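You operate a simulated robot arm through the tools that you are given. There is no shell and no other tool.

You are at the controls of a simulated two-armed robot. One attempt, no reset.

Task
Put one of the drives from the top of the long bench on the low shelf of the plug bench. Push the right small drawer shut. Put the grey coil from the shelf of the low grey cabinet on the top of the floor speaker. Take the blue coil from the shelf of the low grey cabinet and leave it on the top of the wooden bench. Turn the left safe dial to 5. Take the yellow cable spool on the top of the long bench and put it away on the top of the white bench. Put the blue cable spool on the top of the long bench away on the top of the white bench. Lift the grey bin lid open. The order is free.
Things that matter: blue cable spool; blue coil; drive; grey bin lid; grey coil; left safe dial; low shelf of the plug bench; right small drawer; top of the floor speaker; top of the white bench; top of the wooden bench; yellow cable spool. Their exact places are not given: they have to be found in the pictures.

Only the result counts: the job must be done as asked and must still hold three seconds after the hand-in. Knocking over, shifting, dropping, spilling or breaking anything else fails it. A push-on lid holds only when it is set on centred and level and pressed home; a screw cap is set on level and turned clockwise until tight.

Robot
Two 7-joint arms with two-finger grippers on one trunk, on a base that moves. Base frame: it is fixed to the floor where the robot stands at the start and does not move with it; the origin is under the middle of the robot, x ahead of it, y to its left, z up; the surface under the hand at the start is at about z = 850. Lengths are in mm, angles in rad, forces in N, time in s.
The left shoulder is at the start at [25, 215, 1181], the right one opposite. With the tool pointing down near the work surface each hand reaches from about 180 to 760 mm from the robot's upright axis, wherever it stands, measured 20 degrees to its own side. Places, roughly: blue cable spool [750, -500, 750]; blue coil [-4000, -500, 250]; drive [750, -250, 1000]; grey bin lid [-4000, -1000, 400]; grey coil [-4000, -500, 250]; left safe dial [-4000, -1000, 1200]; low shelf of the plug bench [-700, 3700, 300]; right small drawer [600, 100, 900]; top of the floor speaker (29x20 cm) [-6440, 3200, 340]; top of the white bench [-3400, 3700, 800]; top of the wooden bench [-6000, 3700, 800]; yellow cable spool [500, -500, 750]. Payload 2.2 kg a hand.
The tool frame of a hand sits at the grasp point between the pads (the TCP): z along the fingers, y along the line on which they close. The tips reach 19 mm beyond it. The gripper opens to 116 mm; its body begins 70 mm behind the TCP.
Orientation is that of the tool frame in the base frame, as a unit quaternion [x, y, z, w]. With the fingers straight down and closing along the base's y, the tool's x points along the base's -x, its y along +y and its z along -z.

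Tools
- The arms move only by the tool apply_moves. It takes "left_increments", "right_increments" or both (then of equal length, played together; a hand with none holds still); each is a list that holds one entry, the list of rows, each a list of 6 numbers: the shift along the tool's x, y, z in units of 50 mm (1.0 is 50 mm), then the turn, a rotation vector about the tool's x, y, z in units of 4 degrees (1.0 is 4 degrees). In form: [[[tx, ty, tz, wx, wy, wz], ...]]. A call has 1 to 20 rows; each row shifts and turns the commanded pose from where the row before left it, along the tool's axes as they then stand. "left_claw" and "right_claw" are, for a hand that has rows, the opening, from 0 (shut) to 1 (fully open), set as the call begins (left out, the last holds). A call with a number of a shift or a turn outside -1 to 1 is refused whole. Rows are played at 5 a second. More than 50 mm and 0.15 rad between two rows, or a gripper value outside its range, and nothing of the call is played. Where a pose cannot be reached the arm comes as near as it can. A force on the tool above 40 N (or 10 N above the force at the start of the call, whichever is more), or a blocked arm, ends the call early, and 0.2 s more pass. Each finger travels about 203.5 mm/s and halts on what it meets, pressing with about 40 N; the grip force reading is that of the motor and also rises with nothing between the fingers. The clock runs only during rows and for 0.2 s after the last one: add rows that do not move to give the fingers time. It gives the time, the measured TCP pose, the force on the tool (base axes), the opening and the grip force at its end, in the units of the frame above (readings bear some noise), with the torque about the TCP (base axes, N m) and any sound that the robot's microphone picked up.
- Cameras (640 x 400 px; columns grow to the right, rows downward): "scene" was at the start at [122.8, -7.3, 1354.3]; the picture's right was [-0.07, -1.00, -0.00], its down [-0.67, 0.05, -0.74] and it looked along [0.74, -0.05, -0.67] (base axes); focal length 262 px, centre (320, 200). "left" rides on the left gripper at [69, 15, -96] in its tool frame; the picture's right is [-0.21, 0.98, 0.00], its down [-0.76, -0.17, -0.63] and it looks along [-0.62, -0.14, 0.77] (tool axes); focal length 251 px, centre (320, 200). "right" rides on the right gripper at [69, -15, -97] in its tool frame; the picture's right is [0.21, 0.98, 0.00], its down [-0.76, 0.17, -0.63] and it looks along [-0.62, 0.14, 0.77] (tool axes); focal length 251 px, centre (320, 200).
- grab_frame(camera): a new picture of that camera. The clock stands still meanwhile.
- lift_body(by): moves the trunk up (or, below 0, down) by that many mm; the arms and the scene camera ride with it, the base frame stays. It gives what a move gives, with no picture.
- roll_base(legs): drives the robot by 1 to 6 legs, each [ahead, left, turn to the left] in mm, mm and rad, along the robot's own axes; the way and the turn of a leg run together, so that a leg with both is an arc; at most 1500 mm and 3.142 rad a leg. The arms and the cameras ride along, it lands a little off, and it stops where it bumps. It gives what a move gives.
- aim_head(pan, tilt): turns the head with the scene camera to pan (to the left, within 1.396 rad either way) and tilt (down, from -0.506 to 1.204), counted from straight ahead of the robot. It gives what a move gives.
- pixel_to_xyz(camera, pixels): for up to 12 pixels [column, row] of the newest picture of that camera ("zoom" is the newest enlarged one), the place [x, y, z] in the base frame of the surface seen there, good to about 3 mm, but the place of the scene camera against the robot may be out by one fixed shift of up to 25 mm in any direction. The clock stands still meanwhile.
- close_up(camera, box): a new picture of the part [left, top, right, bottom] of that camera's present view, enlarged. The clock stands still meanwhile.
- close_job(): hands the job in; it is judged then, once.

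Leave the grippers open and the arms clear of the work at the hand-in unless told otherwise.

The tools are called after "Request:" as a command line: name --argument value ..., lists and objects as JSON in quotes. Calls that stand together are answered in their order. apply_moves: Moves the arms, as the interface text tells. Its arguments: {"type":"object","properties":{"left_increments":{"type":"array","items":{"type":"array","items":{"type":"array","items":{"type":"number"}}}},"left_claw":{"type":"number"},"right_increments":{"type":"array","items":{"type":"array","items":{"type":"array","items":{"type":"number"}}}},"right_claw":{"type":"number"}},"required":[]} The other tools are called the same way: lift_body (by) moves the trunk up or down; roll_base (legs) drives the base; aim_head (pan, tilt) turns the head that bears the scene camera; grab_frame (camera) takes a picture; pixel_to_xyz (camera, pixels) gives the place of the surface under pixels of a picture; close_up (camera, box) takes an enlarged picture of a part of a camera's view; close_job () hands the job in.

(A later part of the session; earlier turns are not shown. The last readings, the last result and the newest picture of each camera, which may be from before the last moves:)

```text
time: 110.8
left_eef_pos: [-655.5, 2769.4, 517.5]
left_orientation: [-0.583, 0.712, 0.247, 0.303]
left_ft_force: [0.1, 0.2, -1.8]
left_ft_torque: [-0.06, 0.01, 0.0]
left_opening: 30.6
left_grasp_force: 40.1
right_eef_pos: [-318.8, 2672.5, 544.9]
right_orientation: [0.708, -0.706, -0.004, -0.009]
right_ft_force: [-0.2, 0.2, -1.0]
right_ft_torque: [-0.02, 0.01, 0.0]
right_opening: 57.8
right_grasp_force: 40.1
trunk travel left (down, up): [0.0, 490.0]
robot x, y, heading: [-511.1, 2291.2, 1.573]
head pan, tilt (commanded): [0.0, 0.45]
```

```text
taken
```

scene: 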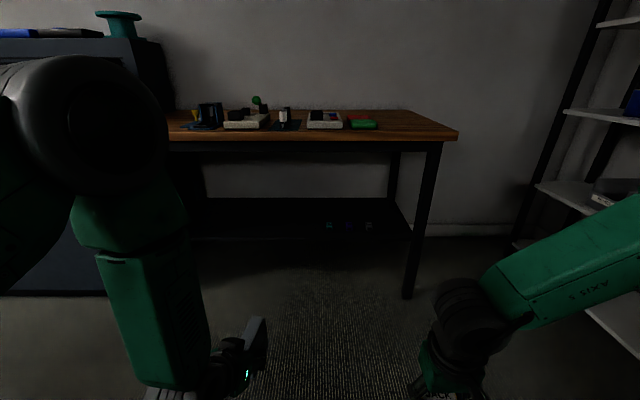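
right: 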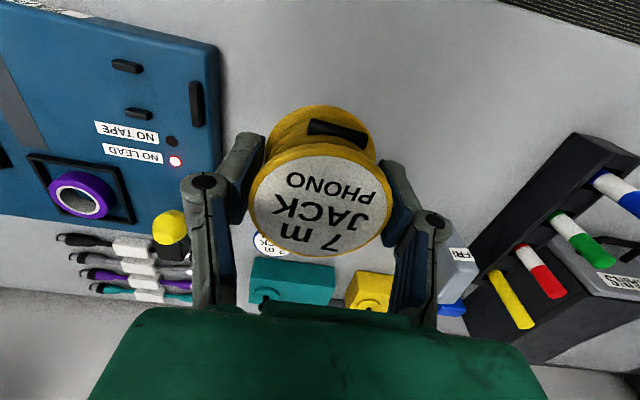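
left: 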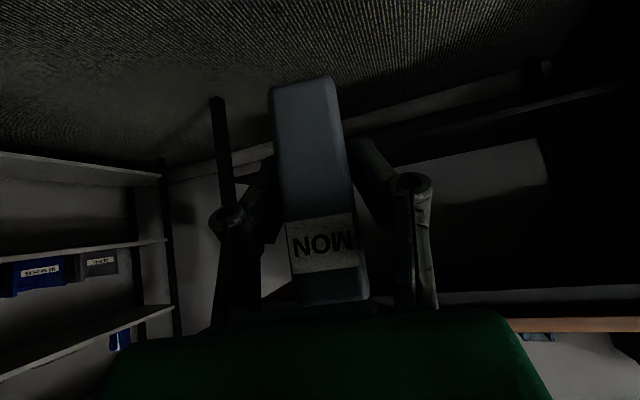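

Now the shelf is visible between rows 200 and 240, with plugs at (329,225), (348,225) and (369,227). I'll measure the shelf, its front edge and the underside of the top.

Request:
close_up --camera "scene" --box '[170, 110, 470, 260]'

Request:
pixel_to_xyz --camera "scene" --pixels '[[300, 215], [250, 220], [210, 215], [250, 234], [250, 238], [300, 238], [330, 226], [369, 228], [300, 143], [300, 150], [300, 158], [220, 225]]'

```text
2.13 times, centred on (320, 185) of scene
```

zoom: 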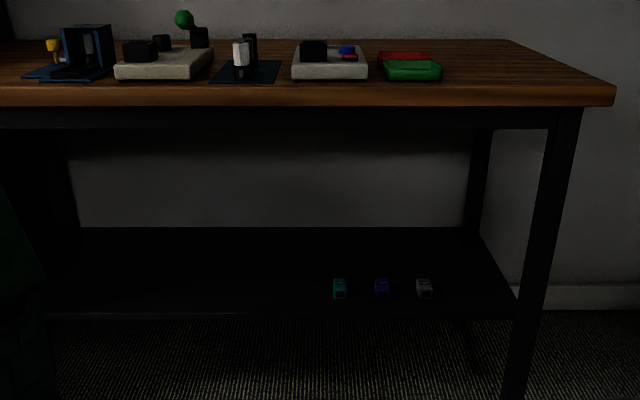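

```text
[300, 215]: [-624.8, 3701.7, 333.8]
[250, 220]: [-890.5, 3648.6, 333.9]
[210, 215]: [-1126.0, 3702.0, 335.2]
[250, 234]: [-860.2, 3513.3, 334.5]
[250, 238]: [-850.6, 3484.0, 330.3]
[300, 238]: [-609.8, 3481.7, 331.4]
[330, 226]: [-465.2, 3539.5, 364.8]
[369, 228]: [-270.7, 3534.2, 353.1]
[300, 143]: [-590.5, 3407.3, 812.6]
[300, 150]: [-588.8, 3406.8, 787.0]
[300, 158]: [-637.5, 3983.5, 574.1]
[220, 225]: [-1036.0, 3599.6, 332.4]
```

The shelf surface is z≈320 and its front edge y≈3485. The apron under the top hangs at y≈3407, down to about z=755. I'll lower the left hand in free space to about z=395 and 545 mm ahead, correcting a 1° tilt drift.

Request:
apply_moves --left_increments '[[[0.143, 0.045, 0.442, 0, 0.25, 0], [0.143, 0.045, 0.442, 0, 0, 0], [0.143, 0.045, 0.442, 0, 0, 0], [0.143, 0.045, 0.442, 0, 0, 0], [0.143, 0.045, 0.442, 0, 0, 0], [0.143, 0.045, 0.442, 0, 0, 0], [0, 0, 0, 0, 0, 0]]]' --left_claw 0

Request:
grab_frame --camera "scene"

Request:
grab_frame --camera "left"

```text
time: 112.4
left_eef_pos: [-657.3, 2835.7, 392.3]
left_orientation: [-0.584, 0.716, 0.241, 0.297]
left_ft_force: [-0.3, -0.2, -3.2]
left_ft_torque: [-0.03, 0.03, 0.02]
left_opening: 30.5
left_grasp_force: 40.5
right_eef_pos: [-318.2, 2673.3, 544.6]
right_orientation: [0.708, -0.707, -0.005, -0.008]
right_ft_force: [0.6, -0.1, -1.0]
right_ft_torque: [0.02, 0.0, -0.03]
right_opening: 58.2
right_grasp_force: 39.6
trunk travel left (down, up): [0.0, 490.0]
robot x, y, heading: [-514.4, 2292.0, 1.572]
head pan, tilt (commanded): [0.0, 0.45]
```

```text
taken
```

scene: 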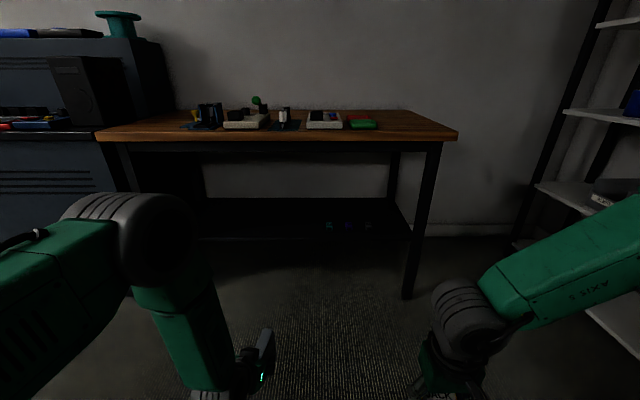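

```text
taken
```

left: 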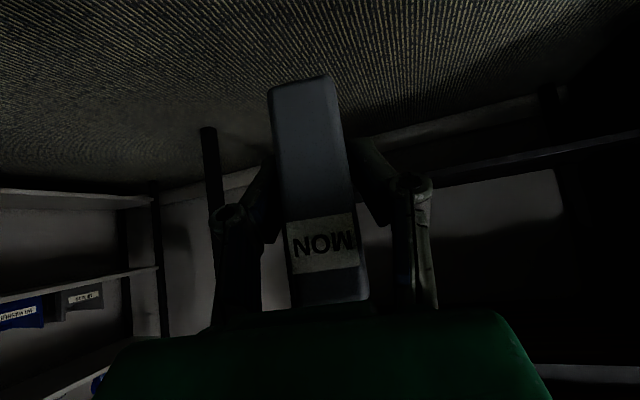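

Next I'll measure where the elbow and forearm surfaces are, to judge clearance to the bench top.

Request:
pixel_to_xyz --camera "scene" --pixels '[[160, 200], [185, 230], [170, 265], [120, 215], [80, 230], [195, 300], [215, 350], [200, 345], [165, 300], [268, 335], [265, 375], [250, 370]]'

```text
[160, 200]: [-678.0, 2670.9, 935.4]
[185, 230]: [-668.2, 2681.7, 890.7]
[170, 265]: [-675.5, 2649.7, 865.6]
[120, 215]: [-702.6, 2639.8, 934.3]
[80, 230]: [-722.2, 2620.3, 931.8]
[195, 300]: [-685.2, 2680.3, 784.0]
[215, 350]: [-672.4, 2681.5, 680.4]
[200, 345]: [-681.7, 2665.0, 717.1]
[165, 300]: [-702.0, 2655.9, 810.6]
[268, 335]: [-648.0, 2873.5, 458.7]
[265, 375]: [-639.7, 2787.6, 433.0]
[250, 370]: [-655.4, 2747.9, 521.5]
```

The elbow's front surface is only about 154 mm behind the TCP, so it would meet the bench top at y=3365. Reaching farther straightens the arm and leaves the elbow behind. I'll extend the left hand 155 mm forward in free space and measure again.

Request:
apply_moves --left_increments '[[[-0.307, 0.089, 0.307, 0, 0, 0], [-0.307, 0.089, 0.307, 0, 0, 0], [-0.307, 0.089, 0.307, 0, 0, 0], [-0.307, 0.089, 0.307, 0, 0, 0], [-0.307, 0.089, 0.307, 0, 0, 0], [-0.307, 0.089, 0.307, 0, 0, 0], [-0.307, 0.089, 0.307, 0, 0, 0], [0, 0, 0, 0, 0, 0]]]' --left_claw 0

Request:
grab_frame --camera "scene"

```text
time: 114.2
left_eef_pos: [-656.7, 2990.4, 393.6]
left_orientation: [-0.584, 0.716, 0.241, 0.296]
left_ft_force: [0.3, 0.9, -2.4]
left_ft_torque: [-0.03, 0.04, -0.01]
left_opening: 30.7
left_grasp_force: 40.3
right_eef_pos: [-317.7, 2673.0, 545.3]
right_orientation: [0.708, -0.706, -0.005, -0.008]
right_ft_force: [0.6, -0.4, -2.2]
right_ft_torque: [-0.02, 0.0, -0.05]
right_opening: 58.4
right_grasp_force: 39.8
trunk travel left (down, up): [0.0, 490.0]
robot x, y, heading: [-514.2, 2291.7, 1.573]
head pan, tilt (commanded): [0.0, 0.45]
```

```text
taken
```

scene: 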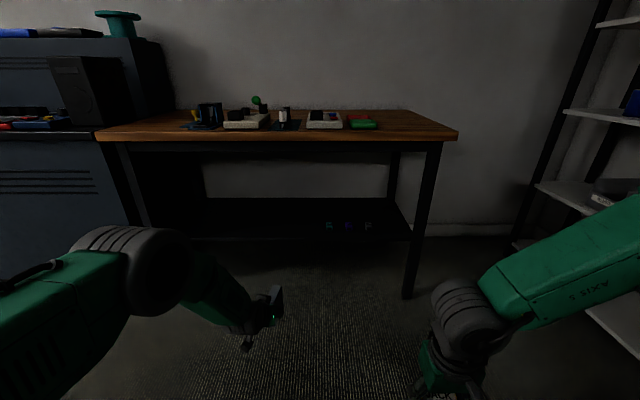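

Request:
pixel_to_xyz --camera "scene" --pixels '[[165, 240], [180, 255], [185, 280], [165, 300], [200, 270], [225, 285], [240, 300], [245, 320], [280, 295], [230, 265], [130, 245], [210, 262]]'

```text
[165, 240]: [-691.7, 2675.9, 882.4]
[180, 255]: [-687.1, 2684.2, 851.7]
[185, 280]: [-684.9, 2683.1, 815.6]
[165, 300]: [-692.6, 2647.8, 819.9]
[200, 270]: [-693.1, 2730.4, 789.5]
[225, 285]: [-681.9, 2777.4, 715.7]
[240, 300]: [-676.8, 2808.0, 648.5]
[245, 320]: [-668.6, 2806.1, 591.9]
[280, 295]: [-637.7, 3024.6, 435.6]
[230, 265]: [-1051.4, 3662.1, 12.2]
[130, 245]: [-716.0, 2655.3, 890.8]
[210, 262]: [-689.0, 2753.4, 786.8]
```

Now the elbow and forearm would stay in front of and well below the bench top edge. For margin I'll draw the right hand back 50 mm, then roll ahead 400 mm and check.

Request:
apply_moves --right_increments '[[[0.25, 0, 0, 0, 0, 0], [0.25, 0, 0, 0, 0, 0], [0.25, 0, 0, 0, 0, 0], [0.25, 0, 0, 0, 0, 0], [0, 0, 0, 0, 0, 0]]]' --right_claw 0

Request:
roll_base --legs '[[400, 0, 0]]'

Request:
grab_frame --camera "scene"

Request:
grab_frame --camera "left"

```text
time: 115.4
left_eef_pos: [-656.2, 2990.8, 394.1]
left_orientation: [-0.584, 0.716, 0.241, 0.297]
left_ft_force: [0.8, 0.7, -1.9]
left_ft_torque: [-0.06, 0.0, 0.01]
left_opening: 30.8
left_grasp_force: 40.0
right_eef_pos: [-319.0, 2623.3, 544.6]
right_orientation: [0.707, -0.707, -0.005, -0.009]
right_ft_force: [-0.4, -0.9, -0.9]
right_ft_torque: [-0.01, -0.02, 0.03]
right_opening: 58.3
right_grasp_force: 39.7
trunk travel left (down, up): [0.0, 490.0]
robot x, y, heading: [-514.3, 2291.4, 1.569]
head pan, tilt (commanded): [0.0, 0.45]
```

```text
time: 117.9
left_eef_pos: [-654.4, 3392.7, 392.2]
left_orientation: [-0.584, 0.716, 0.242, 0.297]
left_ft_force: [0.5, -0.2, -2.5]
left_ft_torque: [-0.06, -0.02, -0.02]
left_opening: 30.4
left_grasp_force: 40.0
right_eef_pos: [-318.6, 3026.6, 545.0]
right_orientation: [0.707, -0.707, -0.004, -0.008]
right_ft_force: [-0.2, -0.3, -1.4]
right_ft_torque: [0.01, 0.0, 0.0]
right_opening: 58.2
right_grasp_force: 40.0
trunk travel left (down, up): [0.0, 490.0]
robot x, y, heading: [-516.8, 2697.7, 1.568]
head pan, tilt (commanded): [0.0, 0.45]
```

```text
taken
```

scene: 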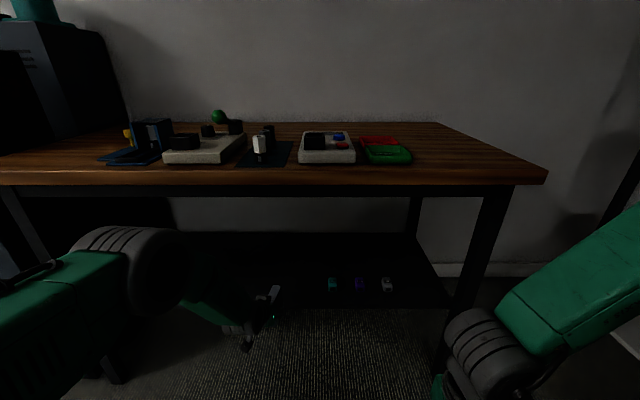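

```text
taken
```

left: 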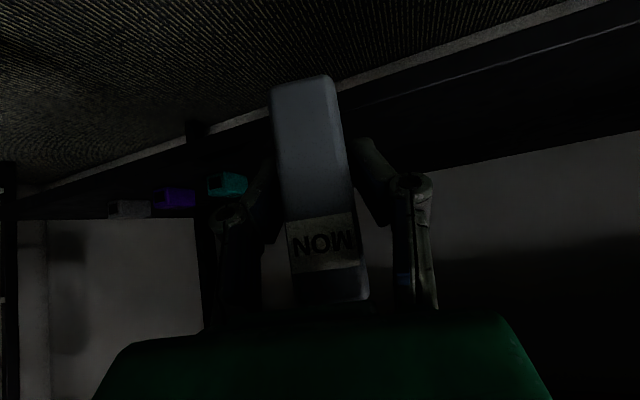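

I'll use the left camera to measure the shelf surface and its front edge precisely.

Request:
pixel_to_xyz --camera "left" --pixels '[[430, 90], [430, 105], [430, 120], [430, 140], [500, 60], [500, 80], [500, 110], [250, 125], [240, 150], [228, 184], [176, 198], [450, 75]]'

Request:
pixel_to_xyz --camera "scene" --pixels '[[300, 270], [300, 300], [300, 308], [250, 250], [330, 284], [385, 284], [300, 185], [300, 195], [160, 235], [190, 265], [215, 270]]'

```text
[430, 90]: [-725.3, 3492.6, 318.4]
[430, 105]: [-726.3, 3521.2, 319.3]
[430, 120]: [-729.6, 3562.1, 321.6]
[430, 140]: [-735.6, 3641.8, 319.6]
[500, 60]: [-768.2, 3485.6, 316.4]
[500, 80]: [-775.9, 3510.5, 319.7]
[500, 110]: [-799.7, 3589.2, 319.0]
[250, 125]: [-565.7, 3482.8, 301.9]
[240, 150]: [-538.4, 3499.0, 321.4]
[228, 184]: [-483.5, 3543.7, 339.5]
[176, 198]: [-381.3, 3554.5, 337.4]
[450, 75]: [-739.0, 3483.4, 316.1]
```

```text
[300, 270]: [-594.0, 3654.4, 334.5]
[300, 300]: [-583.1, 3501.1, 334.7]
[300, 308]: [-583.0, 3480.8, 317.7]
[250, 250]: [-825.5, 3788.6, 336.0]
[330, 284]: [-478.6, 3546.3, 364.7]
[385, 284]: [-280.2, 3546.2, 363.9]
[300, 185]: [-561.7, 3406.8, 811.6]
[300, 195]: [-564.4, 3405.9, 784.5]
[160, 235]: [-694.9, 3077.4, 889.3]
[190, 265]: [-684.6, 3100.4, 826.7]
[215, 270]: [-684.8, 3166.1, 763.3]
```

The shelf is at z=319.5 with its front edge at y=3483. The drive's base is at about z=347, and I need the TCP at y≈3572. I'll roll 180 mm ahead.

Request:
roll_base --legs '[[180, 0, 0]]'

Request:
grab_frame --camera "scene"

Request:
grab_frame --camera "left"

```text
time: 119.4
left_eef_pos: [-657.3, 3572.5, 396.0]
left_orientation: [-0.584, 0.715, 0.242, 0.298]
left_ft_force: [-0.3, -0.6, -3.3]
left_ft_torque: [-0.05, -0.01, -0.02]
left_opening: 30.7
left_grasp_force: 40.6
right_eef_pos: [-318.1, 3206.2, 545.4]
right_orientation: [0.708, -0.706, -0.006, -0.009]
right_ft_force: [0.0, -0.1, -1.5]
right_ft_torque: [-0.01, -0.02, -0.02]
right_opening: 58.3
right_grasp_force: 40.0
trunk travel left (down, up): [0.0, 490.0]
robot x, y, heading: [-514.3, 2878.3, 1.565]
head pan, tilt (commanded): [0.0, 0.45]
```

```text
taken
```

scene: 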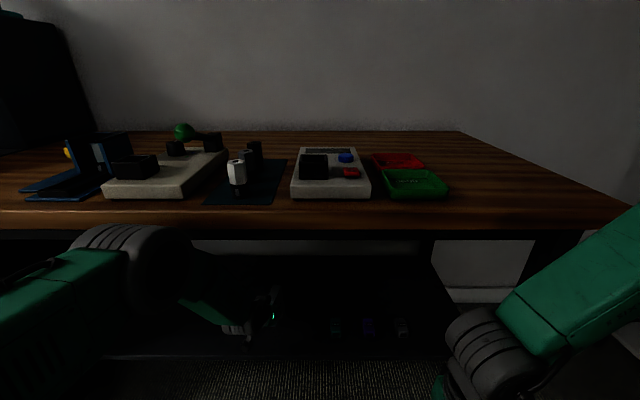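

```text
taken
```

left: 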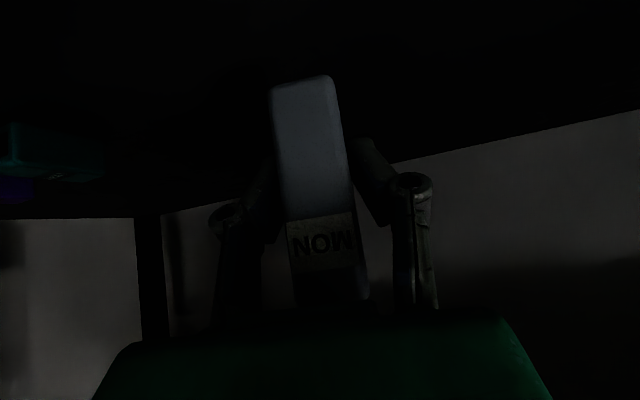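

The drive is over the shelf. I'll lower about 22 mm first, then creep down until contact.

Request:
apply_moves --left_increments '[[[0.1, 0, 0.1, 0, 0, 0], [0.1, 0, 0.1, 0, 0, 0], [0.1, 0, 0.1, 0, 0, 0], [0, 0, 0, 0, 0, 0]]]' --left_claw 0

Request:
apply_moves --left_increments '[[[0.03, 0, 0.03, 0, 0, 0], [0.03, 0, 0.03, 0, 0, 0], [0, 0, 0, 0, 0, 0]]]' --left_claw 0

```text
time: 120.4
left_eef_pos: [-656.3, 3570.9, 377.3]
left_orientation: [-0.584, 0.714, 0.244, 0.299]
left_ft_force: [-0.8, 0.4, -2.3]
left_ft_torque: [-0.04, -0.01, -0.01]
left_opening: 30.5
left_grasp_force: 39.8
right_eef_pos: [-318.6, 3204.0, 547.0]
right_orientation: [0.708, -0.706, -0.007, -0.01]
right_ft_force: [-0.6, 0.7, -1.1]
right_ft_torque: [0.01, 0.01, -0.01]
right_opening: 58.2
right_grasp_force: 40.4
trunk travel left (down, up): [0.0, 490.0]
robot x, y, heading: [-512.3, 2874.9, 1.572]
head pan, tilt (commanded): [0.0, 0.45]
```

```text
time: 121.2
left_eef_pos: [-656.8, 3570.7, 373.7]
left_orientation: [-0.584, 0.714, 0.244, 0.299]
left_ft_force: [-0.6, 0.5, -1.9]
left_ft_torque: [-0.06, 0.04, 0.03]
left_opening: 30.9
left_grasp_force: 40.5
right_eef_pos: [-318.8, 3204.2, 547.8]
right_orientation: [0.709, -0.705, -0.007, -0.012]
right_ft_force: [0.6, 0.0, -1.4]
right_ft_torque: [-0.01, 0.02, -0.04]
right_opening: 58.1
right_grasp_force: 39.8
trunk travel left (down, up): [0.0, 490.0]
robot x, y, heading: [-513.0, 2880.0, 1.573]
head pan, tilt (commanded): [0.0, 0.45]
```

No contact yet at z=373.7; I expect it near 364. I'll continue down in about 2 mm steps.

Request:
apply_moves --left_increments '[[[0.03, 0, 0.03, 0, 0, 0], [0.03, 0, 0.03, 0, 0, 0], [0.03, 0, 0.03, 0, 0, 0], [0, 0, 0, 0, 0, 0]]]' --left_claw 0

Request:
apply_moves --left_increments '[[[0.03, 0, 0.03, 0, 0, 0], [0, 0, 0, 0, 0, 0]]]' --left_claw 0

```text
time: 122.2
left_eef_pos: [-655.6, 3572.1, 367.3]
left_orientation: [-0.584, 0.714, 0.245, 0.299]
left_ft_force: [0.4, 0.3, -2.4]
left_ft_torque: [-0.05, 0.01, 0.03]
left_opening: 30.5
left_grasp_force: 40.1
right_eef_pos: [-319.2, 3204.5, 547.7]
right_orientation: [0.708, -0.706, -0.007, -0.011]
right_ft_force: [0.0, 0.5, -1.3]
right_ft_torque: [-0.03, 0.02, 0.0]
right_opening: 58.2
right_grasp_force: 39.5
trunk travel left (down, up): [0.0, 490.0]
robot x, y, heading: [-509.8, 2877.8, 1.571]
head pan, tilt (commanded): [0.0, 0.45]
```

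```text
time: 122.8
left_eef_pos: [-654.3, 3572.6, 365.9]
left_orientation: [-0.584, 0.714, 0.245, 0.298]
left_ft_force: [0.6, -1.2, -1.4]
left_ft_torque: [-0.12, 0.03, -0.01]
left_opening: 30.8
left_grasp_force: 40.2
right_eef_pos: [-319.4, 3205.4, 546.0]
right_orientation: [0.708, -0.706, -0.007, -0.011]
right_ft_force: [0.4, -0.9, -0.9]
right_ft_torque: [0.03, 0.03, 0.01]
right_opening: 58.1
right_grasp_force: 39.4
trunk travel left (down, up): [0.0, 490.0]
robot x, y, heading: [-513.8, 2874.6, 1.572]
head pan, tilt (commanded): [0.0, 0.45]
```

Force is just beginning to change. I'll take a few more small steps down.

Request:
apply_moves --left_increments '[[[0.03, 0, 0.03, 0, 0, 0], [0, 0, 0, 0, 0, 0]]]' --left_claw 0

Request:
apply_moves --left_increments '[[[0.03, 0, 0.03, 0, 0, 0], [0, 0, 0, 0, 0, 0]]]' --left_claw 0

```text
time: 123.4
left_eef_pos: [-656.3, 3573.0, 364.6]
left_orientation: [-0.584, 0.713, 0.247, 0.3]
left_ft_force: [-2.2, -4.2, 12.1]
left_ft_torque: [-0.46, 0.14, -0.02]
left_opening: 30.7
left_grasp_force: 40.2
right_eef_pos: [-318.5, 3203.3, 548.3]
right_orientation: [0.708, -0.706, -0.008, -0.012]
right_ft_force: [-0.1, -0.1, -1.3]
right_ft_torque: [0.02, -0.03, 0.0]
right_opening: 58.5
right_grasp_force: 40.5
trunk travel left (down, up): [0.0, 490.0]
robot x, y, heading: [-513.6, 2875.5, 1.568]
head pan, tilt (commanded): [0.0, 0.45]
```

```text
time: 124.0
left_eef_pos: [-656.0, 3573.4, 364.5]
left_orientation: [-0.582, 0.714, 0.247, 0.301]
left_ft_force: [-0.1, -1.9, 21.5]
left_ft_torque: [-0.45, 0.1, -0.07]
left_opening: 30.6
left_grasp_force: 40.4
right_eef_pos: [-318.1, 3204.0, 548.4]
right_orientation: [0.708, -0.706, -0.008, -0.012]
right_ft_force: [0.1, 0.1, -1.6]
right_ft_torque: [0.0, 0.01, -0.02]
right_opening: 58.2
right_grasp_force: 39.7
trunk travel left (down, up): [0.0, 490.0]
robot x, y, heading: [-513.1, 2876.5, 1.57]
head pan, tilt (commanded): [0.0, 0.45]
```

Contact is firm at 21 N and the drive stands on the shelf. I'll ease the pressure and open the left gripper.

Request:
apply_moves --left_increments '[[[-0.03, 0, -0.03, 0, 0, 0], [0, 0, 0, 0, 0, 0]]]' --left_claw 0

Request:
apply_moves --left_increments '[[[0, 0, 0, 0, 0, 0], [0, 0, 0, 0, 0, 0], [0, 0, 0, 0, 0, 0], [0, 0, 0, 0, 0, 0]]]' --left_claw 0.9

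Request:
grab_frame --camera "left"

```text
time: 124.6
left_eef_pos: [-655.8, 3572.2, 365.3]
left_orientation: [-0.583, 0.714, 0.245, 0.3]
left_ft_force: [2.6, 6.7, 14.4]
left_ft_torque: [1.16, -0.24, -0.07]
left_opening: 30.8
left_grasp_force: 40.8
right_eef_pos: [-319.1, 3205.0, 548.3]
right_orientation: [0.708, -0.706, -0.007, -0.011]
right_ft_force: [0.2, 0.5, -2.5]
right_ft_torque: [0.0, 0.03, 0.02]
right_opening: 58.1
right_grasp_force: 40.1
trunk travel left (down, up): [0.0, 490.0]
robot x, y, heading: [-514.4, 2878.4, 1.574]
head pan, tilt (commanded): [0.0, 0.45]
```

```text
time: 125.6
left_eef_pos: [-656.5, 3570.3, 362.8]
left_orientation: [-0.584, 0.714, 0.244, 0.299]
left_ft_force: [-1.0, -0.3, -0.5]
left_ft_torque: [-0.05, -0.01, 0.01]
left_opening: 104.4
left_grasp_force: 0.1
right_eef_pos: [-318.3, 3204.2, 547.2]
right_orientation: [0.708, -0.706, -0.007, -0.011]
right_ft_force: [0.5, -0.4, -1.7]
right_ft_torque: [0.0, -0.01, 0.04]
right_opening: 58.0
right_grasp_force: 40.0
trunk travel left (down, up): [0.0, 490.0]
robot x, y, heading: [-512.8, 2875.8, 1.572]
head pan, tilt (commanded): [0.0, 0.45]
```

```text
taken
```

left: 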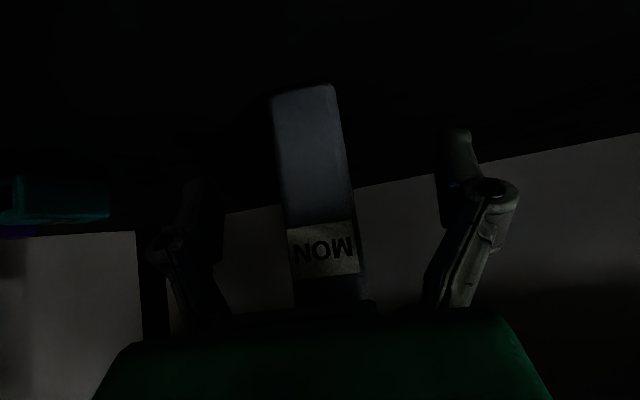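

The drive is released and standing between the open fingers. I'll withdraw the hand back along its own axis.

Request:
apply_moves --left_increments '[[[0, 0, -0.3, 0, 0, 0], [0, 0, -0.4, 0, 0, 0], [0, 0, -0.4, 0, 0, 0], [0, 0, 0, 0, 0, 0]]]'

Request:
grab_frame --camera "left"

```text
time: 126.6
left_eef_pos: [-663.3, 3532.9, 402.1]
left_orientation: [-0.584, 0.715, 0.244, 0.298]
left_ft_force: [-0.3, 0.6, -0.7]
left_ft_torque: [0.0, 0.01, -0.01]
left_opening: 104.4
left_grasp_force: 0.0
right_eef_pos: [-318.3, 3205.4, 547.3]
right_orientation: [0.707, -0.707, -0.007, -0.012]
right_ft_force: [0.4, 0.4, -0.8]
right_ft_torque: [0.03, 0.01, -0.03]
right_opening: 58.1
right_grasp_force: 40.3
trunk travel left (down, up): [0.0, 490.0]
robot x, y, heading: [-509.2, 2877.9, 1.574]
head pan, tilt (commanded): [0.0, 0.45]
```

```text
taken
```

left: 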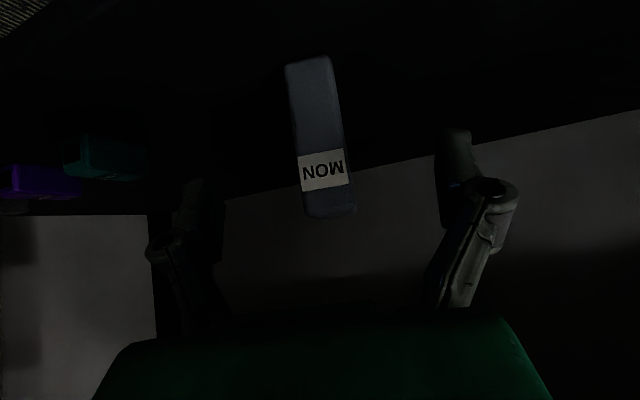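

The drive stays upright on the shelf and the hand is clear of it. I'll roll back 550 mm and verify from the scene camera.

Request:
roll_base --legs '[[-550, 0, 0]]'

Request:
close_up --camera "scene" --box '[170, 110, 470, 260]'

Request:
grab_frame --camera "left"

```text
time: 129.7
left_eef_pos: [-663.0, 2989.5, 402.7]
left_orientation: [-0.585, 0.714, 0.245, 0.299]
left_ft_force: [0.6, 0.7, 0.2]
left_ft_torque: [0.01, -0.01, 0.0]
left_opening: 104.2
left_grasp_force: 0.1
right_eef_pos: [-317.4, 2662.0, 546.9]
right_orientation: [0.709, -0.705, -0.008, -0.011]
right_ft_force: [-0.3, -0.5, -1.0]
right_ft_torque: [0.0, 0.0, 0.04]
right_opening: 58.1
right_grasp_force: 39.9
trunk travel left (down, up): [0.0, 490.0]
robot x, y, heading: [-509.4, 2330.5, 1.57]
head pan, tilt (commanded): [0.0, 0.45]
```

```text
2.13 times, centred on (320, 185) of scene
```

zoom: 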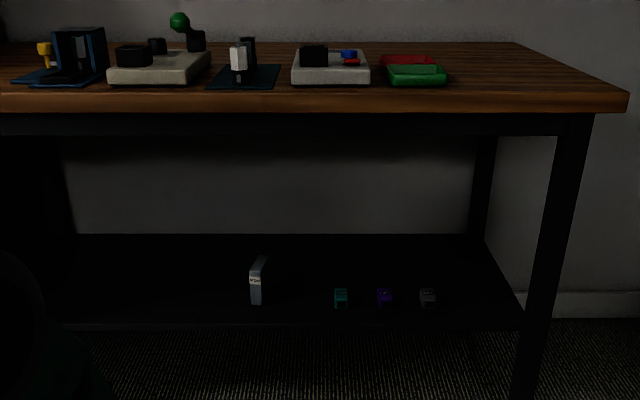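

```text
taken
```

left: 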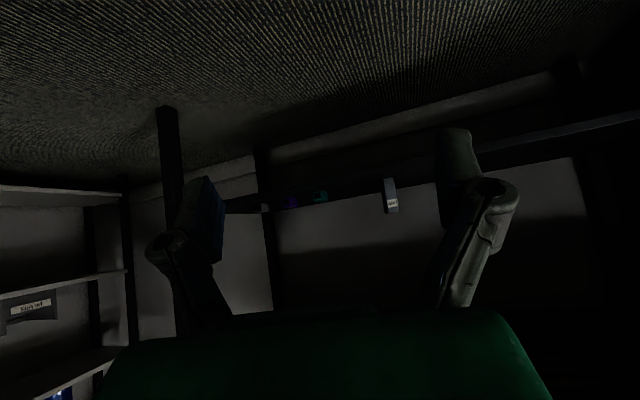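

The MON drive stands on the low shelf at zoom pixel (258,280), beside the plugs. The first delivery is done. Next I'll raise the trunk and bring the left hand back to vertical, tucked in.

Request:
lift_body --by 400

Request:
apply_moves --left_increments '[[[0, 0, 0, 0, 1, 0], [0, 0, 0, 0, 1, 0], [0, 0, 0, 0, 1, 0], [0, 0, 0, 0, 1, 0], [0, 0, 0, 0, 1, 0], [0, 0, 0, 0, 1, 0], [0, 0, 0, 0, 1, 0], [0, 0, 0, 0, 1, 0], [0, 0, 0, 0, 1, 0], [0, 0, 0, 0, 1, 0], [0, 0, 0, 0, 1, 0], [0, 0, 0, 0, 0.3, 0], [0, 0, 0, 0, 0, 0]]]' --left_claw 1

```text
time: 133.6
left_eef_pos: [-662.7, 2989.9, 803.5]
left_orientation: [-0.584, 0.713, 0.245, 0.3]
left_ft_force: [-0.2, 0.1, -0.3]
left_ft_torque: [-0.01, -0.02, -0.03]
left_opening: 104.3
left_grasp_force: 0.0
right_eef_pos: [-317.8, 2660.0, 948.9]
right_orientation: [0.708, -0.706, -0.009, -0.013]
right_ft_force: [0.4, 0.0, -1.9]
right_ft_torque: [0.0, 0.02, -0.03]
right_opening: 58.1
right_grasp_force: 40.4
trunk travel left (down, up): [-400.0, 90.0]
robot x, y, heading: [-513.4, 2334.5, 1.569]
head pan, tilt (commanded): [0.0, 0.45]
```

```text
time: 136.3
left_eef_pos: [-662.4, 2990.3, 803.6]
left_orientation: [-0.633, 0.774, 0.002, 0.003]
left_ft_force: [0.7, -0.9, -0.4]
left_ft_torque: [-0.01, -0.02, 0.02]
left_opening: 115.8
left_grasp_force: 0.1
right_eef_pos: [-318.0, 2658.7, 948.9]
right_orientation: [0.708, -0.706, -0.008, -0.012]
right_ft_force: [-0.1, -1.0, -1.5]
right_ft_torque: [-0.02, 0.02, 0.01]
right_opening: 58.0
right_grasp_force: 39.8
trunk travel left (down, up): [-400.0, 90.0]
robot x, y, heading: [-507.5, 2332.6, 1.571]
head pan, tilt (commanded): [0.0, 0.45]
```

Request:
apply_moves --left_increments '[[[0, 0, -0.6, 0, 0, -0.97], [0, 0, -0.6, 0, 0, -0.97], [0, 0, -0.6, 0, 0, -0.97], [0.625, 0, -0.4, 0, 0, 0], [0.625, 0, -0.4, 0, 0, 0], [0.625, 0, -0.4, 0, 0, 0], [0.625, 0, -0.4, 0, 0, 0], [0.625, 0, -0.2, 0, 0, 0], [0.625, 0, -0.2, 0, 0, 0], [0.625, 0, 0, 0, 0, 0], [0.625, 0, 0, 0, 0, 0]]]' --right_increments '[[[0, 0, -0.2, 0, 0, 0], [0, 0, -0.2, 0, 0, 0], [0, 0, -0.2, 0, 0, 0], [0, 0, -0.2, 0, 0, 0], [0, 0, -0.2, 0, 0, 0], [0, 0, -0.2, 0, 0, 0], [0, 0, -0.2, 0, 0, 0], [0, 0, -0.2, 0, 0, 0], [0, 0, -0.2, 0, 0, 0], [0, 0, -0.1, 0, 0, 0], [0, 0, 0, 0, 0, 0]]]' --left_claw 1 --right_claw 0

Request:
aim_head --pan 1.1 --tilt 0.5

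Request:
grab_frame --camera "scene"

```text
time: 138.8
left_eef_pos: [-661.8, 2736.1, 992.2]
left_orientation: [0.708, -0.706, -0.003, -0.004]
left_ft_force: [0.3, -0.2, 0.5]
left_ft_torque: [0.04, 0.01, -0.02]
left_opening: 116.2
left_grasp_force: 0.0
right_eef_pos: [-317.7, 2655.6, 1043.2]
right_orientation: [0.708, -0.706, -0.01, -0.012]
right_ft_force: [-1.2, -0.2, -1.2]
right_ft_torque: [0.02, 0.04, 0.03]
right_opening: 57.6
right_grasp_force: 39.8
trunk travel left (down, up): [-400.0, 90.0]
robot x, y, heading: [-515.8, 2333.8, 1.576]
head pan, tilt (commanded): [0.0, 0.45]
```

```text
time: 140.1
left_eef_pos: [-662.6, 2737.7, 990.4]
left_orientation: [0.708, -0.706, -0.002, -0.002]
left_ft_force: [-0.6, -0.9, -0.1]
left_ft_torque: [-0.02, -0.03, -0.03]
left_opening: 115.8
left_grasp_force: 0.0
right_eef_pos: [-317.1, 2657.8, 1044.5]
right_orientation: [0.708, -0.706, -0.009, -0.013]
right_ft_force: [-0.4, -0.4, 0.1]
right_ft_torque: [-0.02, -0.02, -0.03]
right_opening: 58.0
right_grasp_force: 39.7
trunk travel left (down, up): [-400.0, 90.0]
robot x, y, heading: [-510.3, 2331.8, 1.573]
head pan, tilt (commanded): [1.1, 0.499]
```

```text
taken
```

scene: 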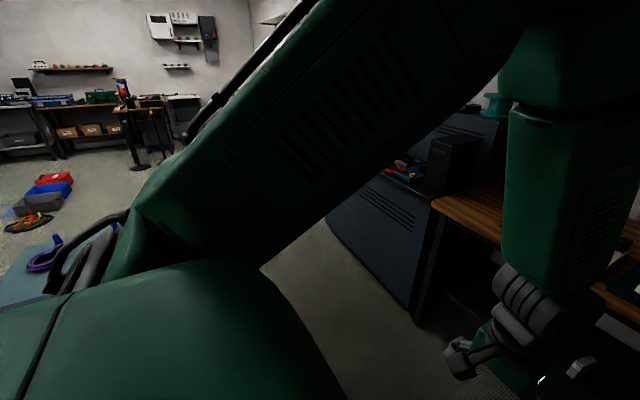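

The corridor runs toward -x between the blue bench and the dark cabinet. I'll move ahead 320 mm, turn left to face -x, and survey the route.

Request:
roll_base --legs '[[350, 0, 0], [0, 0, 1.57]]'

Request:
aim_head --pan 0 --tilt 0.4

Request:
grab_frame --camera "scene"

```text
time: 146.1
left_eef_pos: [-919.4, 2541.9, 991.4]
left_orientation: [1.0, -0.012, -0.004, 0.0]
left_ft_force: [0.2, 0.3, 0.1]
left_ft_torque: [-0.02, -0.02, 0.02]
left_opening: 116.1
left_grasp_force: 0.1
right_eef_pos: [-827.6, 2883.8, 1043.8]
right_orientation: [1.0, -0.013, -0.015, -0.004]
right_ft_force: [0.0, 0.0, -1.0]
right_ft_torque: [-0.01, 0.03, -0.02]
right_opening: 58.0
right_grasp_force: 39.6
trunk travel left (down, up): [-400.0, 90.0]
robot x, y, heading: [-507.3, 2677.6, 3.112]
head pan, tilt (commanded): [1.1, 0.499]
```

```text
time: 147.4
left_eef_pos: [-916.5, 2540.4, 992.0]
left_orientation: [1.0, -0.013, -0.005, 0.0]
left_ft_force: [0.0, 0.0, 0.2]
left_ft_torque: [-0.03, 0.02, 0.0]
left_opening: 116.3
left_grasp_force: 0.0
right_eef_pos: [-825.5, 2883.5, 1044.5]
right_orientation: [1.0, -0.013, -0.016, -0.003]
right_ft_force: [0.7, 0.0, -0.2]
right_ft_torque: [0.02, 0.0, -0.01]
right_opening: 57.8
right_grasp_force: 40.1
trunk travel left (down, up): [-400.0, 90.0]
robot x, y, heading: [-512.2, 2683.1, 3.116]
head pan, tilt (commanded): [0.0, 0.4]
```

```text
taken
```

scene: 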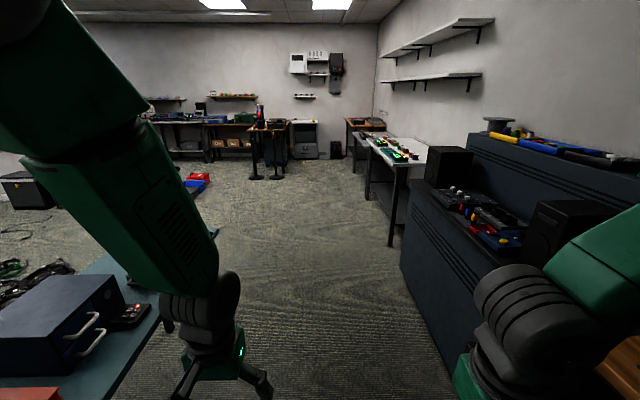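

I can see the white bench at about (400,150) beyond the dark cabinet. The corridor floor ahead is clear. I'll drive 1450 mm ahead.

Request:
roll_base --legs '[[1450, 0, 0.02]]'

Request:
grab_frame --camera "scene"

```text
time: 154.6
left_eef_pos: [-2358.8, 2573.8, 992.7]
left_orientation: [1.0, -0.011, -0.005, -0.001]
left_ft_force: [1.3, -0.6, -0.1]
left_ft_torque: [0.0, 0.0, 0.0]
left_opening: 116.3
left_grasp_force: 0.0
right_eef_pos: [-2270.1, 2916.7, 1044.3]
right_orientation: [1.0, -0.011, -0.017, -0.002]
right_ft_force: [0.3, 0.3, -1.6]
right_ft_torque: [-0.03, -0.01, -0.01]
right_opening: 58.1
right_grasp_force: 40.2
trunk travel left (down, up): [-400.0, 90.0]
robot x, y, heading: [-1954.7, 2716.7, 3.12]
head pan, tilt (commanded): [0.0, 0.4]
```

```text
taken
```

scene: 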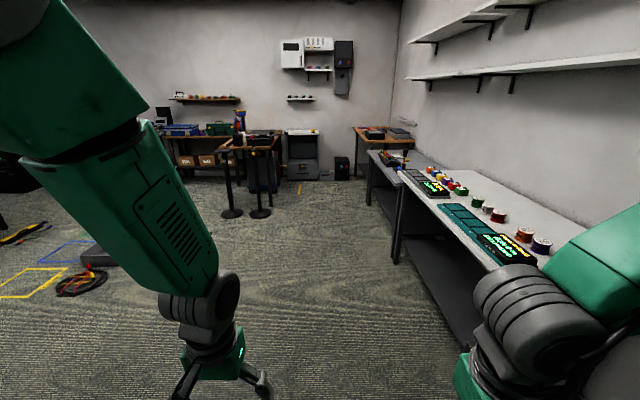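

Request:
close_up --camera "scene" --box '[350, 130, 590, 280]'

Request:
pixel_to_xyz --camera "scene" --pixels '[[410, 180], [440, 205], [460, 230], [480, 190], [500, 190], [460, 178], [540, 225], [430, 165], [395, 240], [375, 155], [340, 160], [560, 215]]'

```text
2.67 times, centred on (470, 205) of scene
```

zoom: 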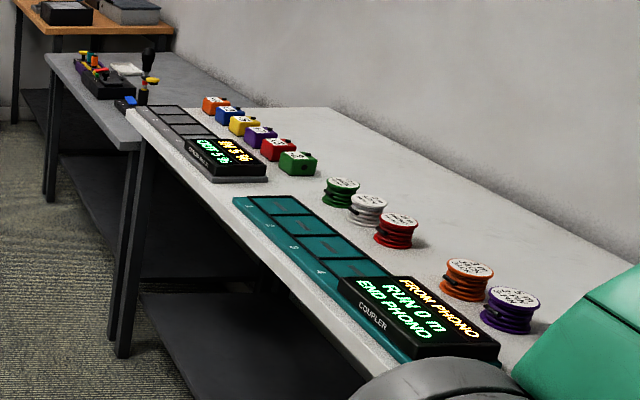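

```text
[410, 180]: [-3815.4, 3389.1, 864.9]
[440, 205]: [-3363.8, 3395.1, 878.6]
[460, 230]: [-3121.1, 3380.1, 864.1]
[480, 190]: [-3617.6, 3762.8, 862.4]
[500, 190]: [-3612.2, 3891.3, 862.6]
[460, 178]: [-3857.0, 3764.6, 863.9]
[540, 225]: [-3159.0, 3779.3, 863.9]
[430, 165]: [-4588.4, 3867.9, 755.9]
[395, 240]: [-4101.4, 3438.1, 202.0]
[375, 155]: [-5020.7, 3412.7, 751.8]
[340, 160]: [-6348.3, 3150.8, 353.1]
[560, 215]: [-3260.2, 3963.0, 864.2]
```

The white bench top is at z≈850 (scene reads 864) and spans x≈-4100 to about -2750, y≈3370 to 3980. Couplers lie along its front and a row of spools sits behind them. The rear area is free. I'll drive on and turn to face it.

Request:
roll_base --legs '[[1450, 0, 0], [0, 0, -1.55]]'

Request:
aim_head --pan -0.1 --tilt 0.6

Request:
grab_frame --camera "scene"

```text
time: 165.7
left_eef_pos: [-3532.4, 3190.5, 994.2]
left_orientation: [-0.682, 0.731, 0.004, 0.005]
left_ft_force: [0.1, 0.0, 0.5]
left_ft_torque: [0.0, -0.01, 0.0]
left_opening: 116.1
left_grasp_force: 0.1
right_eef_pos: [-3192.6, 3085.8, 1045.5]
right_orientation: [-0.683, 0.73, 0.01, 0.014]
right_ft_force: [0.5, -0.1, -0.8]
right_ft_torque: [-0.01, 0.0, 0.0]
right_opening: 57.5
right_grasp_force: 40.6
trunk travel left (down, up): [-400.0, 90.0]
robot x, y, heading: [-3409.1, 2784.7, 1.5]
head pan, tilt (commanded): [0.0, 0.4]
```

```text
time: 166.4
left_eef_pos: [-3531.8, 3187.8, 995.1]
left_orientation: [-0.682, 0.731, 0.005, 0.006]
left_ft_force: [-0.1, -0.1, -0.4]
left_ft_torque: [0.02, 0.02, 0.02]
left_opening: 116.0
left_grasp_force: 0.0
right_eef_pos: [-3191.9, 3082.5, 1046.2]
right_orientation: [-0.683, 0.73, 0.011, 0.015]
right_ft_force: [0.2, -0.3, -1.5]
right_ft_torque: [0.05, -0.02, 0.01]
right_opening: 57.9
right_grasp_force: 39.4
trunk travel left (down, up): [-400.0, 90.0]
robot x, y, heading: [-3409.6, 2781.3, 1.502]
head pan, tilt (commanded): [-0.099, 0.6]
```

```text
taken
```

scene: 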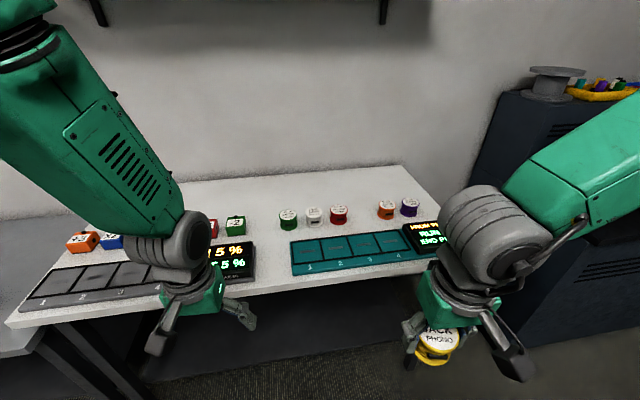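

Request:
pixel_to_xyz --camera "scene" --pixels '[[287, 218], [313, 215], [338, 212], [386, 209], [409, 206], [235, 222], [300, 190], [350, 185], [370, 195], [420, 195], [260, 195], [300, 285]]'

Request:
close_up --camera "scene" --box '[180, 150, 460, 310]'

```text
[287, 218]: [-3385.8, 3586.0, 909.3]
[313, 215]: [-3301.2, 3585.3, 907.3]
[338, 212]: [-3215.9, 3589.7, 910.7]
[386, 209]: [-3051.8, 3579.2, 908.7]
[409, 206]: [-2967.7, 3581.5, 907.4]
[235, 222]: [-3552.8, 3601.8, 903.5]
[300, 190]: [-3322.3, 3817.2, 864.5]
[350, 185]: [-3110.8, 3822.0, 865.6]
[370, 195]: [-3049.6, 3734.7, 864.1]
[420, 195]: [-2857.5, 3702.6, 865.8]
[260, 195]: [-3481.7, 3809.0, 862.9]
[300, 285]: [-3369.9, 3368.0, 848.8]
```

```text
2.29 times, centred on (320, 230) of scene
```

zoom: 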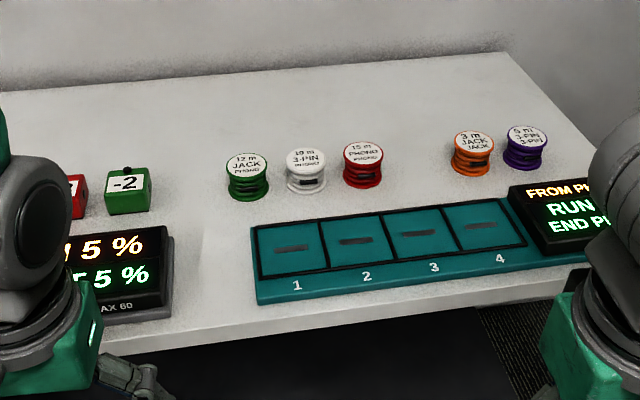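

The spool row runs along y≈3583, with free space behind it around y≈3715. I'll square up the heading and move 260 mm closer.

Request:
roll_base --legs '[[0, 0, 0.07], [255, 0, 0]]'

Request:
grab_frame --camera "scene"

```text
time: 168.7
left_eef_pos: [-3562.7, 3432.2, 995.1]
left_orientation: [0.708, -0.707, -0.003, -0.007]
left_ft_force: [-0.2, 0.6, 0.8]
left_ft_torque: [0.0, 0.01, -0.01]
left_opening: 116.2
left_grasp_force: 0.0
right_eef_pos: [-3217.7, 3352.3, 1046.7]
right_orientation: [0.708, -0.706, -0.011, -0.016]
right_ft_force: [-0.4, 0.5, -1.6]
right_ft_torque: [-0.01, 0.01, 0.01]
right_opening: 57.5
right_grasp_force: 39.4
trunk travel left (down, up): [-400.0, 90.0]
robot x, y, heading: [-3411.0, 3037.2, 1.573]
head pan, tilt (commanded): [-0.099, 0.6]
```

```text
taken
```

scene: 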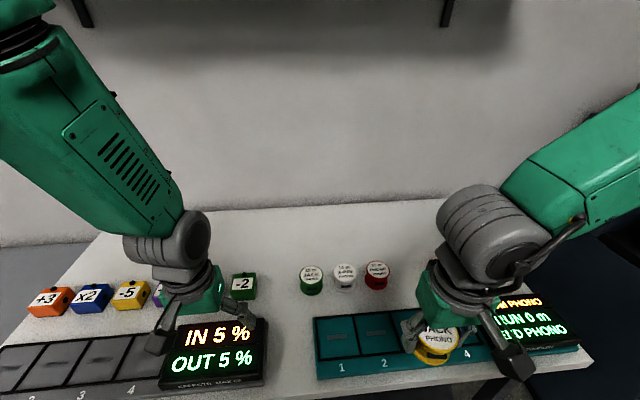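

The right hand is tilted about 2° forward, so I'll level it and reach forward to y≈3715 above the free rear area.

Request:
apply_moves --right_increments '[[[-0.6, 0, 0, 0, 0.55, 0], [-0.75, 0, 0, 0, 0, 0], [-0.75, 0, 0, 0, 0, 0], [-0.75, 0, 0, 0, 0, 0], [-0.75, 0, 0, 0, 0, 0], [-0.75, 0, 0, 0, 0, 0], [-0.75, 0, 0, 0, 0, 0], [-0.75, 0, 0, 0, 0, 0], [-0.75, 0, 0, 0, 0, 0], [-0.66, 0, 0, 0, 0, 0], [0, 0, 0, 0, 0, 0]]]' --right_claw 0

Request:
grab_frame --camera "right"

Request:
grab_frame --camera "scene"

```text
time: 171.1
left_eef_pos: [-3562.7, 3431.4, 995.2]
left_orientation: [0.708, -0.707, -0.006, -0.007]
left_ft_force: [0.8, 0.3, -1.7]
left_ft_torque: [0.06, 0.04, -0.01]
left_opening: 116.0
left_grasp_force: 0.1
right_eef_pos: [-3217.0, 3713.6, 1049.9]
right_orientation: [0.708, -0.706, 0.003, -0.003]
right_ft_force: [0.5, -0.3, 0.1]
right_ft_torque: [0.0, 0.02, 0.02]
right_opening: 57.9
right_grasp_force: 40.0
trunk travel left (down, up): [-400.0, 90.0]
robot x, y, heading: [-3411.1, 3035.2, 1.567]
head pan, tilt (commanded): [-0.099, 0.6]
```

```text
taken
```

right: 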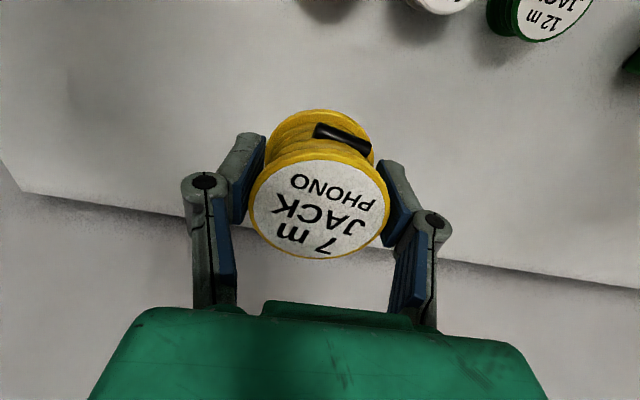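

```text
taken
```

scene: 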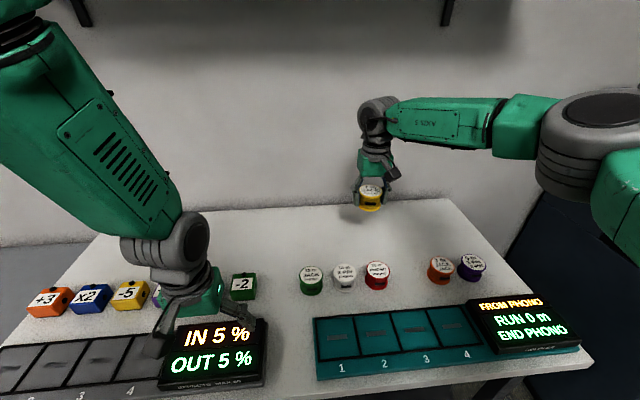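

Request:
pixel_to_xyz --camera "right" --pixels '[[150, 130], [450, 150], [500, 200], [120, 190], [520, 30], [430, 5], [400, 60], [300, 60]]'

```text
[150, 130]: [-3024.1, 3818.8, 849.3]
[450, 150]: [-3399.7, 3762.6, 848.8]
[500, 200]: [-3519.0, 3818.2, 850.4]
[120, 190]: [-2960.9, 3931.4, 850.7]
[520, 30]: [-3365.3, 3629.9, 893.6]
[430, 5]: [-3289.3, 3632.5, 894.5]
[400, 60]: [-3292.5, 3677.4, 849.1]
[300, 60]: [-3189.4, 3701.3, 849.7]
```

The bench is at z≈849.5 and the area around (-3217,3714) is free. I'll descend about 160 mm.

Request:
apply_moves --right_increments '[[[0, 0, 0.5, 0, 0, 0], [0, 0, 0.6, 0, 0, 0], [0, 0, 0.6, 0, 0, 0], [0, 0, 0.6, 0, 0, 0], [0, 0, 0.5, 0, 0, 0], [0, 0, 0.4, 0, 0, 0], [0, 0, 0, 0, 0, 0]]]' --right_claw 0

Request:
grab_frame --camera "right"

```text
time: 172.7
left_eef_pos: [-3561.6, 3430.7, 994.3]
left_orientation: [0.708, -0.706, -0.005, -0.008]
left_ft_force: [0.4, -0.3, 0.0]
left_ft_torque: [0.01, -0.01, -0.01]
left_opening: 116.1
left_grasp_force: 0.0
right_eef_pos: [-3217.0, 3714.1, 889.0]
right_orientation: [0.709, -0.705, 0.001, -0.002]
right_ft_force: [-0.2, -0.2, -1.0]
right_ft_torque: [-0.03, -0.02, -0.03]
right_opening: 57.8
right_grasp_force: 39.9
trunk travel left (down, up): [-400.0, 90.0]
robot x, y, heading: [-3406.3, 3035.1, 1.567]
head pan, tilt (commanded): [-0.099, 0.6]
```

```text
taken
```

right: 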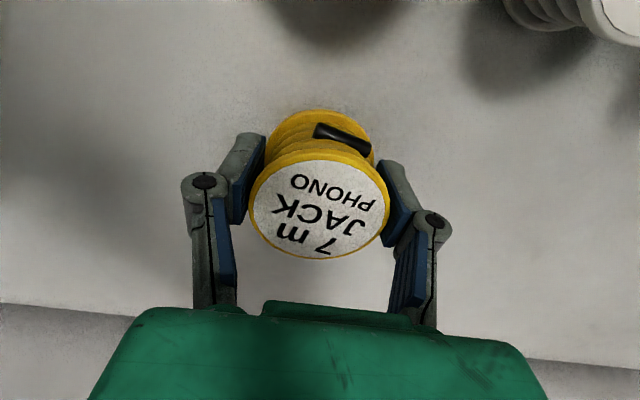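

The spool is now about 13 mm above the bench. I'll step down in small steps until contact.

Request:
apply_moves --right_increments '[[[0, 0, 0.1, 0, 0, 0], [0, 0, 0.06, 0, 0, 0], [0, 0, 0.04, 0, 0, 0], [0, 0, 0, 0, 0, 0]]]' --right_claw 0

Request:
apply_moves --right_increments '[[[0, 0, 0.04, 0, 0, 0], [0, 0, 0, 0, 0, 0]]]' --right_claw 0

```text
time: 173.7
left_eef_pos: [-3562.0, 3431.2, 995.3]
left_orientation: [0.708, -0.707, -0.004, -0.007]
left_ft_force: [-0.8, -0.5, 0.2]
left_ft_torque: [-0.04, 0.0, -0.01]
left_opening: 116.1
left_grasp_force: 0.0
right_eef_pos: [-3215.9, 3714.6, 879.4]
right_orientation: [0.708, -0.706, 0.002, -0.002]
right_ft_force: [0.0, 0.7, -1.6]
right_ft_torque: [0.0, -0.01, -0.01]
right_opening: 57.7
right_grasp_force: 39.5
trunk travel left (down, up): [-400.0, 90.0]
robot x, y, heading: [-3411.1, 3036.3, 1.572]
head pan, tilt (commanded): [-0.099, 0.6]
```

```text
time: 174.3
left_eef_pos: [-3561.9, 3430.8, 995.5]
left_orientation: [0.707, -0.707, -0.004, -0.008]
left_ft_force: [0.3, -0.4, 0.6]
left_ft_torque: [0.0, 0.04, 0.01]
left_opening: 115.8
left_grasp_force: 0.1
right_eef_pos: [-3216.2, 3713.9, 877.0]
right_orientation: [0.708, -0.706, 0.002, -0.003]
right_ft_force: [0.3, 0.0, -1.6]
right_ft_torque: [0.0, 0.0, 0.02]
right_opening: 57.6
right_grasp_force: 40.5
trunk travel left (down, up): [-400.0, 90.0]
robot x, y, heading: [-3408.9, 3034.3, 1.573]
head pan, tilt (commanded): [-0.099, 0.6]
```

Request:
apply_moves --right_increments '[[[0, 0, 0.03, 0, 0, 0], [0, 0, 0, 0, 0, 0]]]' --right_claw 0

Request:
apply_moves --right_increments '[[[0, 0, 0.03, 0, 0, 0], [0, 0, 0, 0, 0, 0]]]' --right_claw 0

```text
time: 174.9
left_eef_pos: [-3561.7, 3432.2, 994.9]
left_orientation: [0.707, -0.707, -0.006, -0.008]
left_ft_force: [0.4, 0.0, -0.2]
left_ft_torque: [-0.02, -0.03, 0.02]
left_opening: 116.1
left_grasp_force: 0.0
right_eef_pos: [-3216.6, 3715.7, 877.2]
right_orientation: [0.709, -0.706, 0.001, -0.002]
right_ft_force: [0.8, 0.2, 6.6]
right_ft_torque: [-0.04, 0.21, 0.0]
right_opening: 57.8
right_grasp_force: 40.1
trunk travel left (down, up): [-400.0, 90.0]
robot x, y, heading: [-3409.4, 3040.9, 1.571]
head pan, tilt (commanded): [-0.099, 0.6]
```

```text
time: 175.5
left_eef_pos: [-3563.1, 3429.7, 995.9]
left_orientation: [0.707, -0.707, -0.005, -0.007]
left_ft_force: [0.2, -0.4, -0.3]
left_ft_torque: [0.01, -0.01, 0.0]
left_opening: 116.1
left_grasp_force: 0.0
right_eef_pos: [-3216.0, 3714.0, 877.3]
right_orientation: [0.707, -0.707, 0.001, -0.005]
right_ft_force: [1.4, 3.9, 19.9]
right_ft_torque: [-0.34, 0.12, 0.0]
right_opening: 57.6
right_grasp_force: 39.6
trunk travel left (down, up): [-400.0, 90.0]
robot x, y, heading: [-3410.2, 3036.1, 1.573]
head pan, tilt (commanded): [-0.099, 0.6]
```

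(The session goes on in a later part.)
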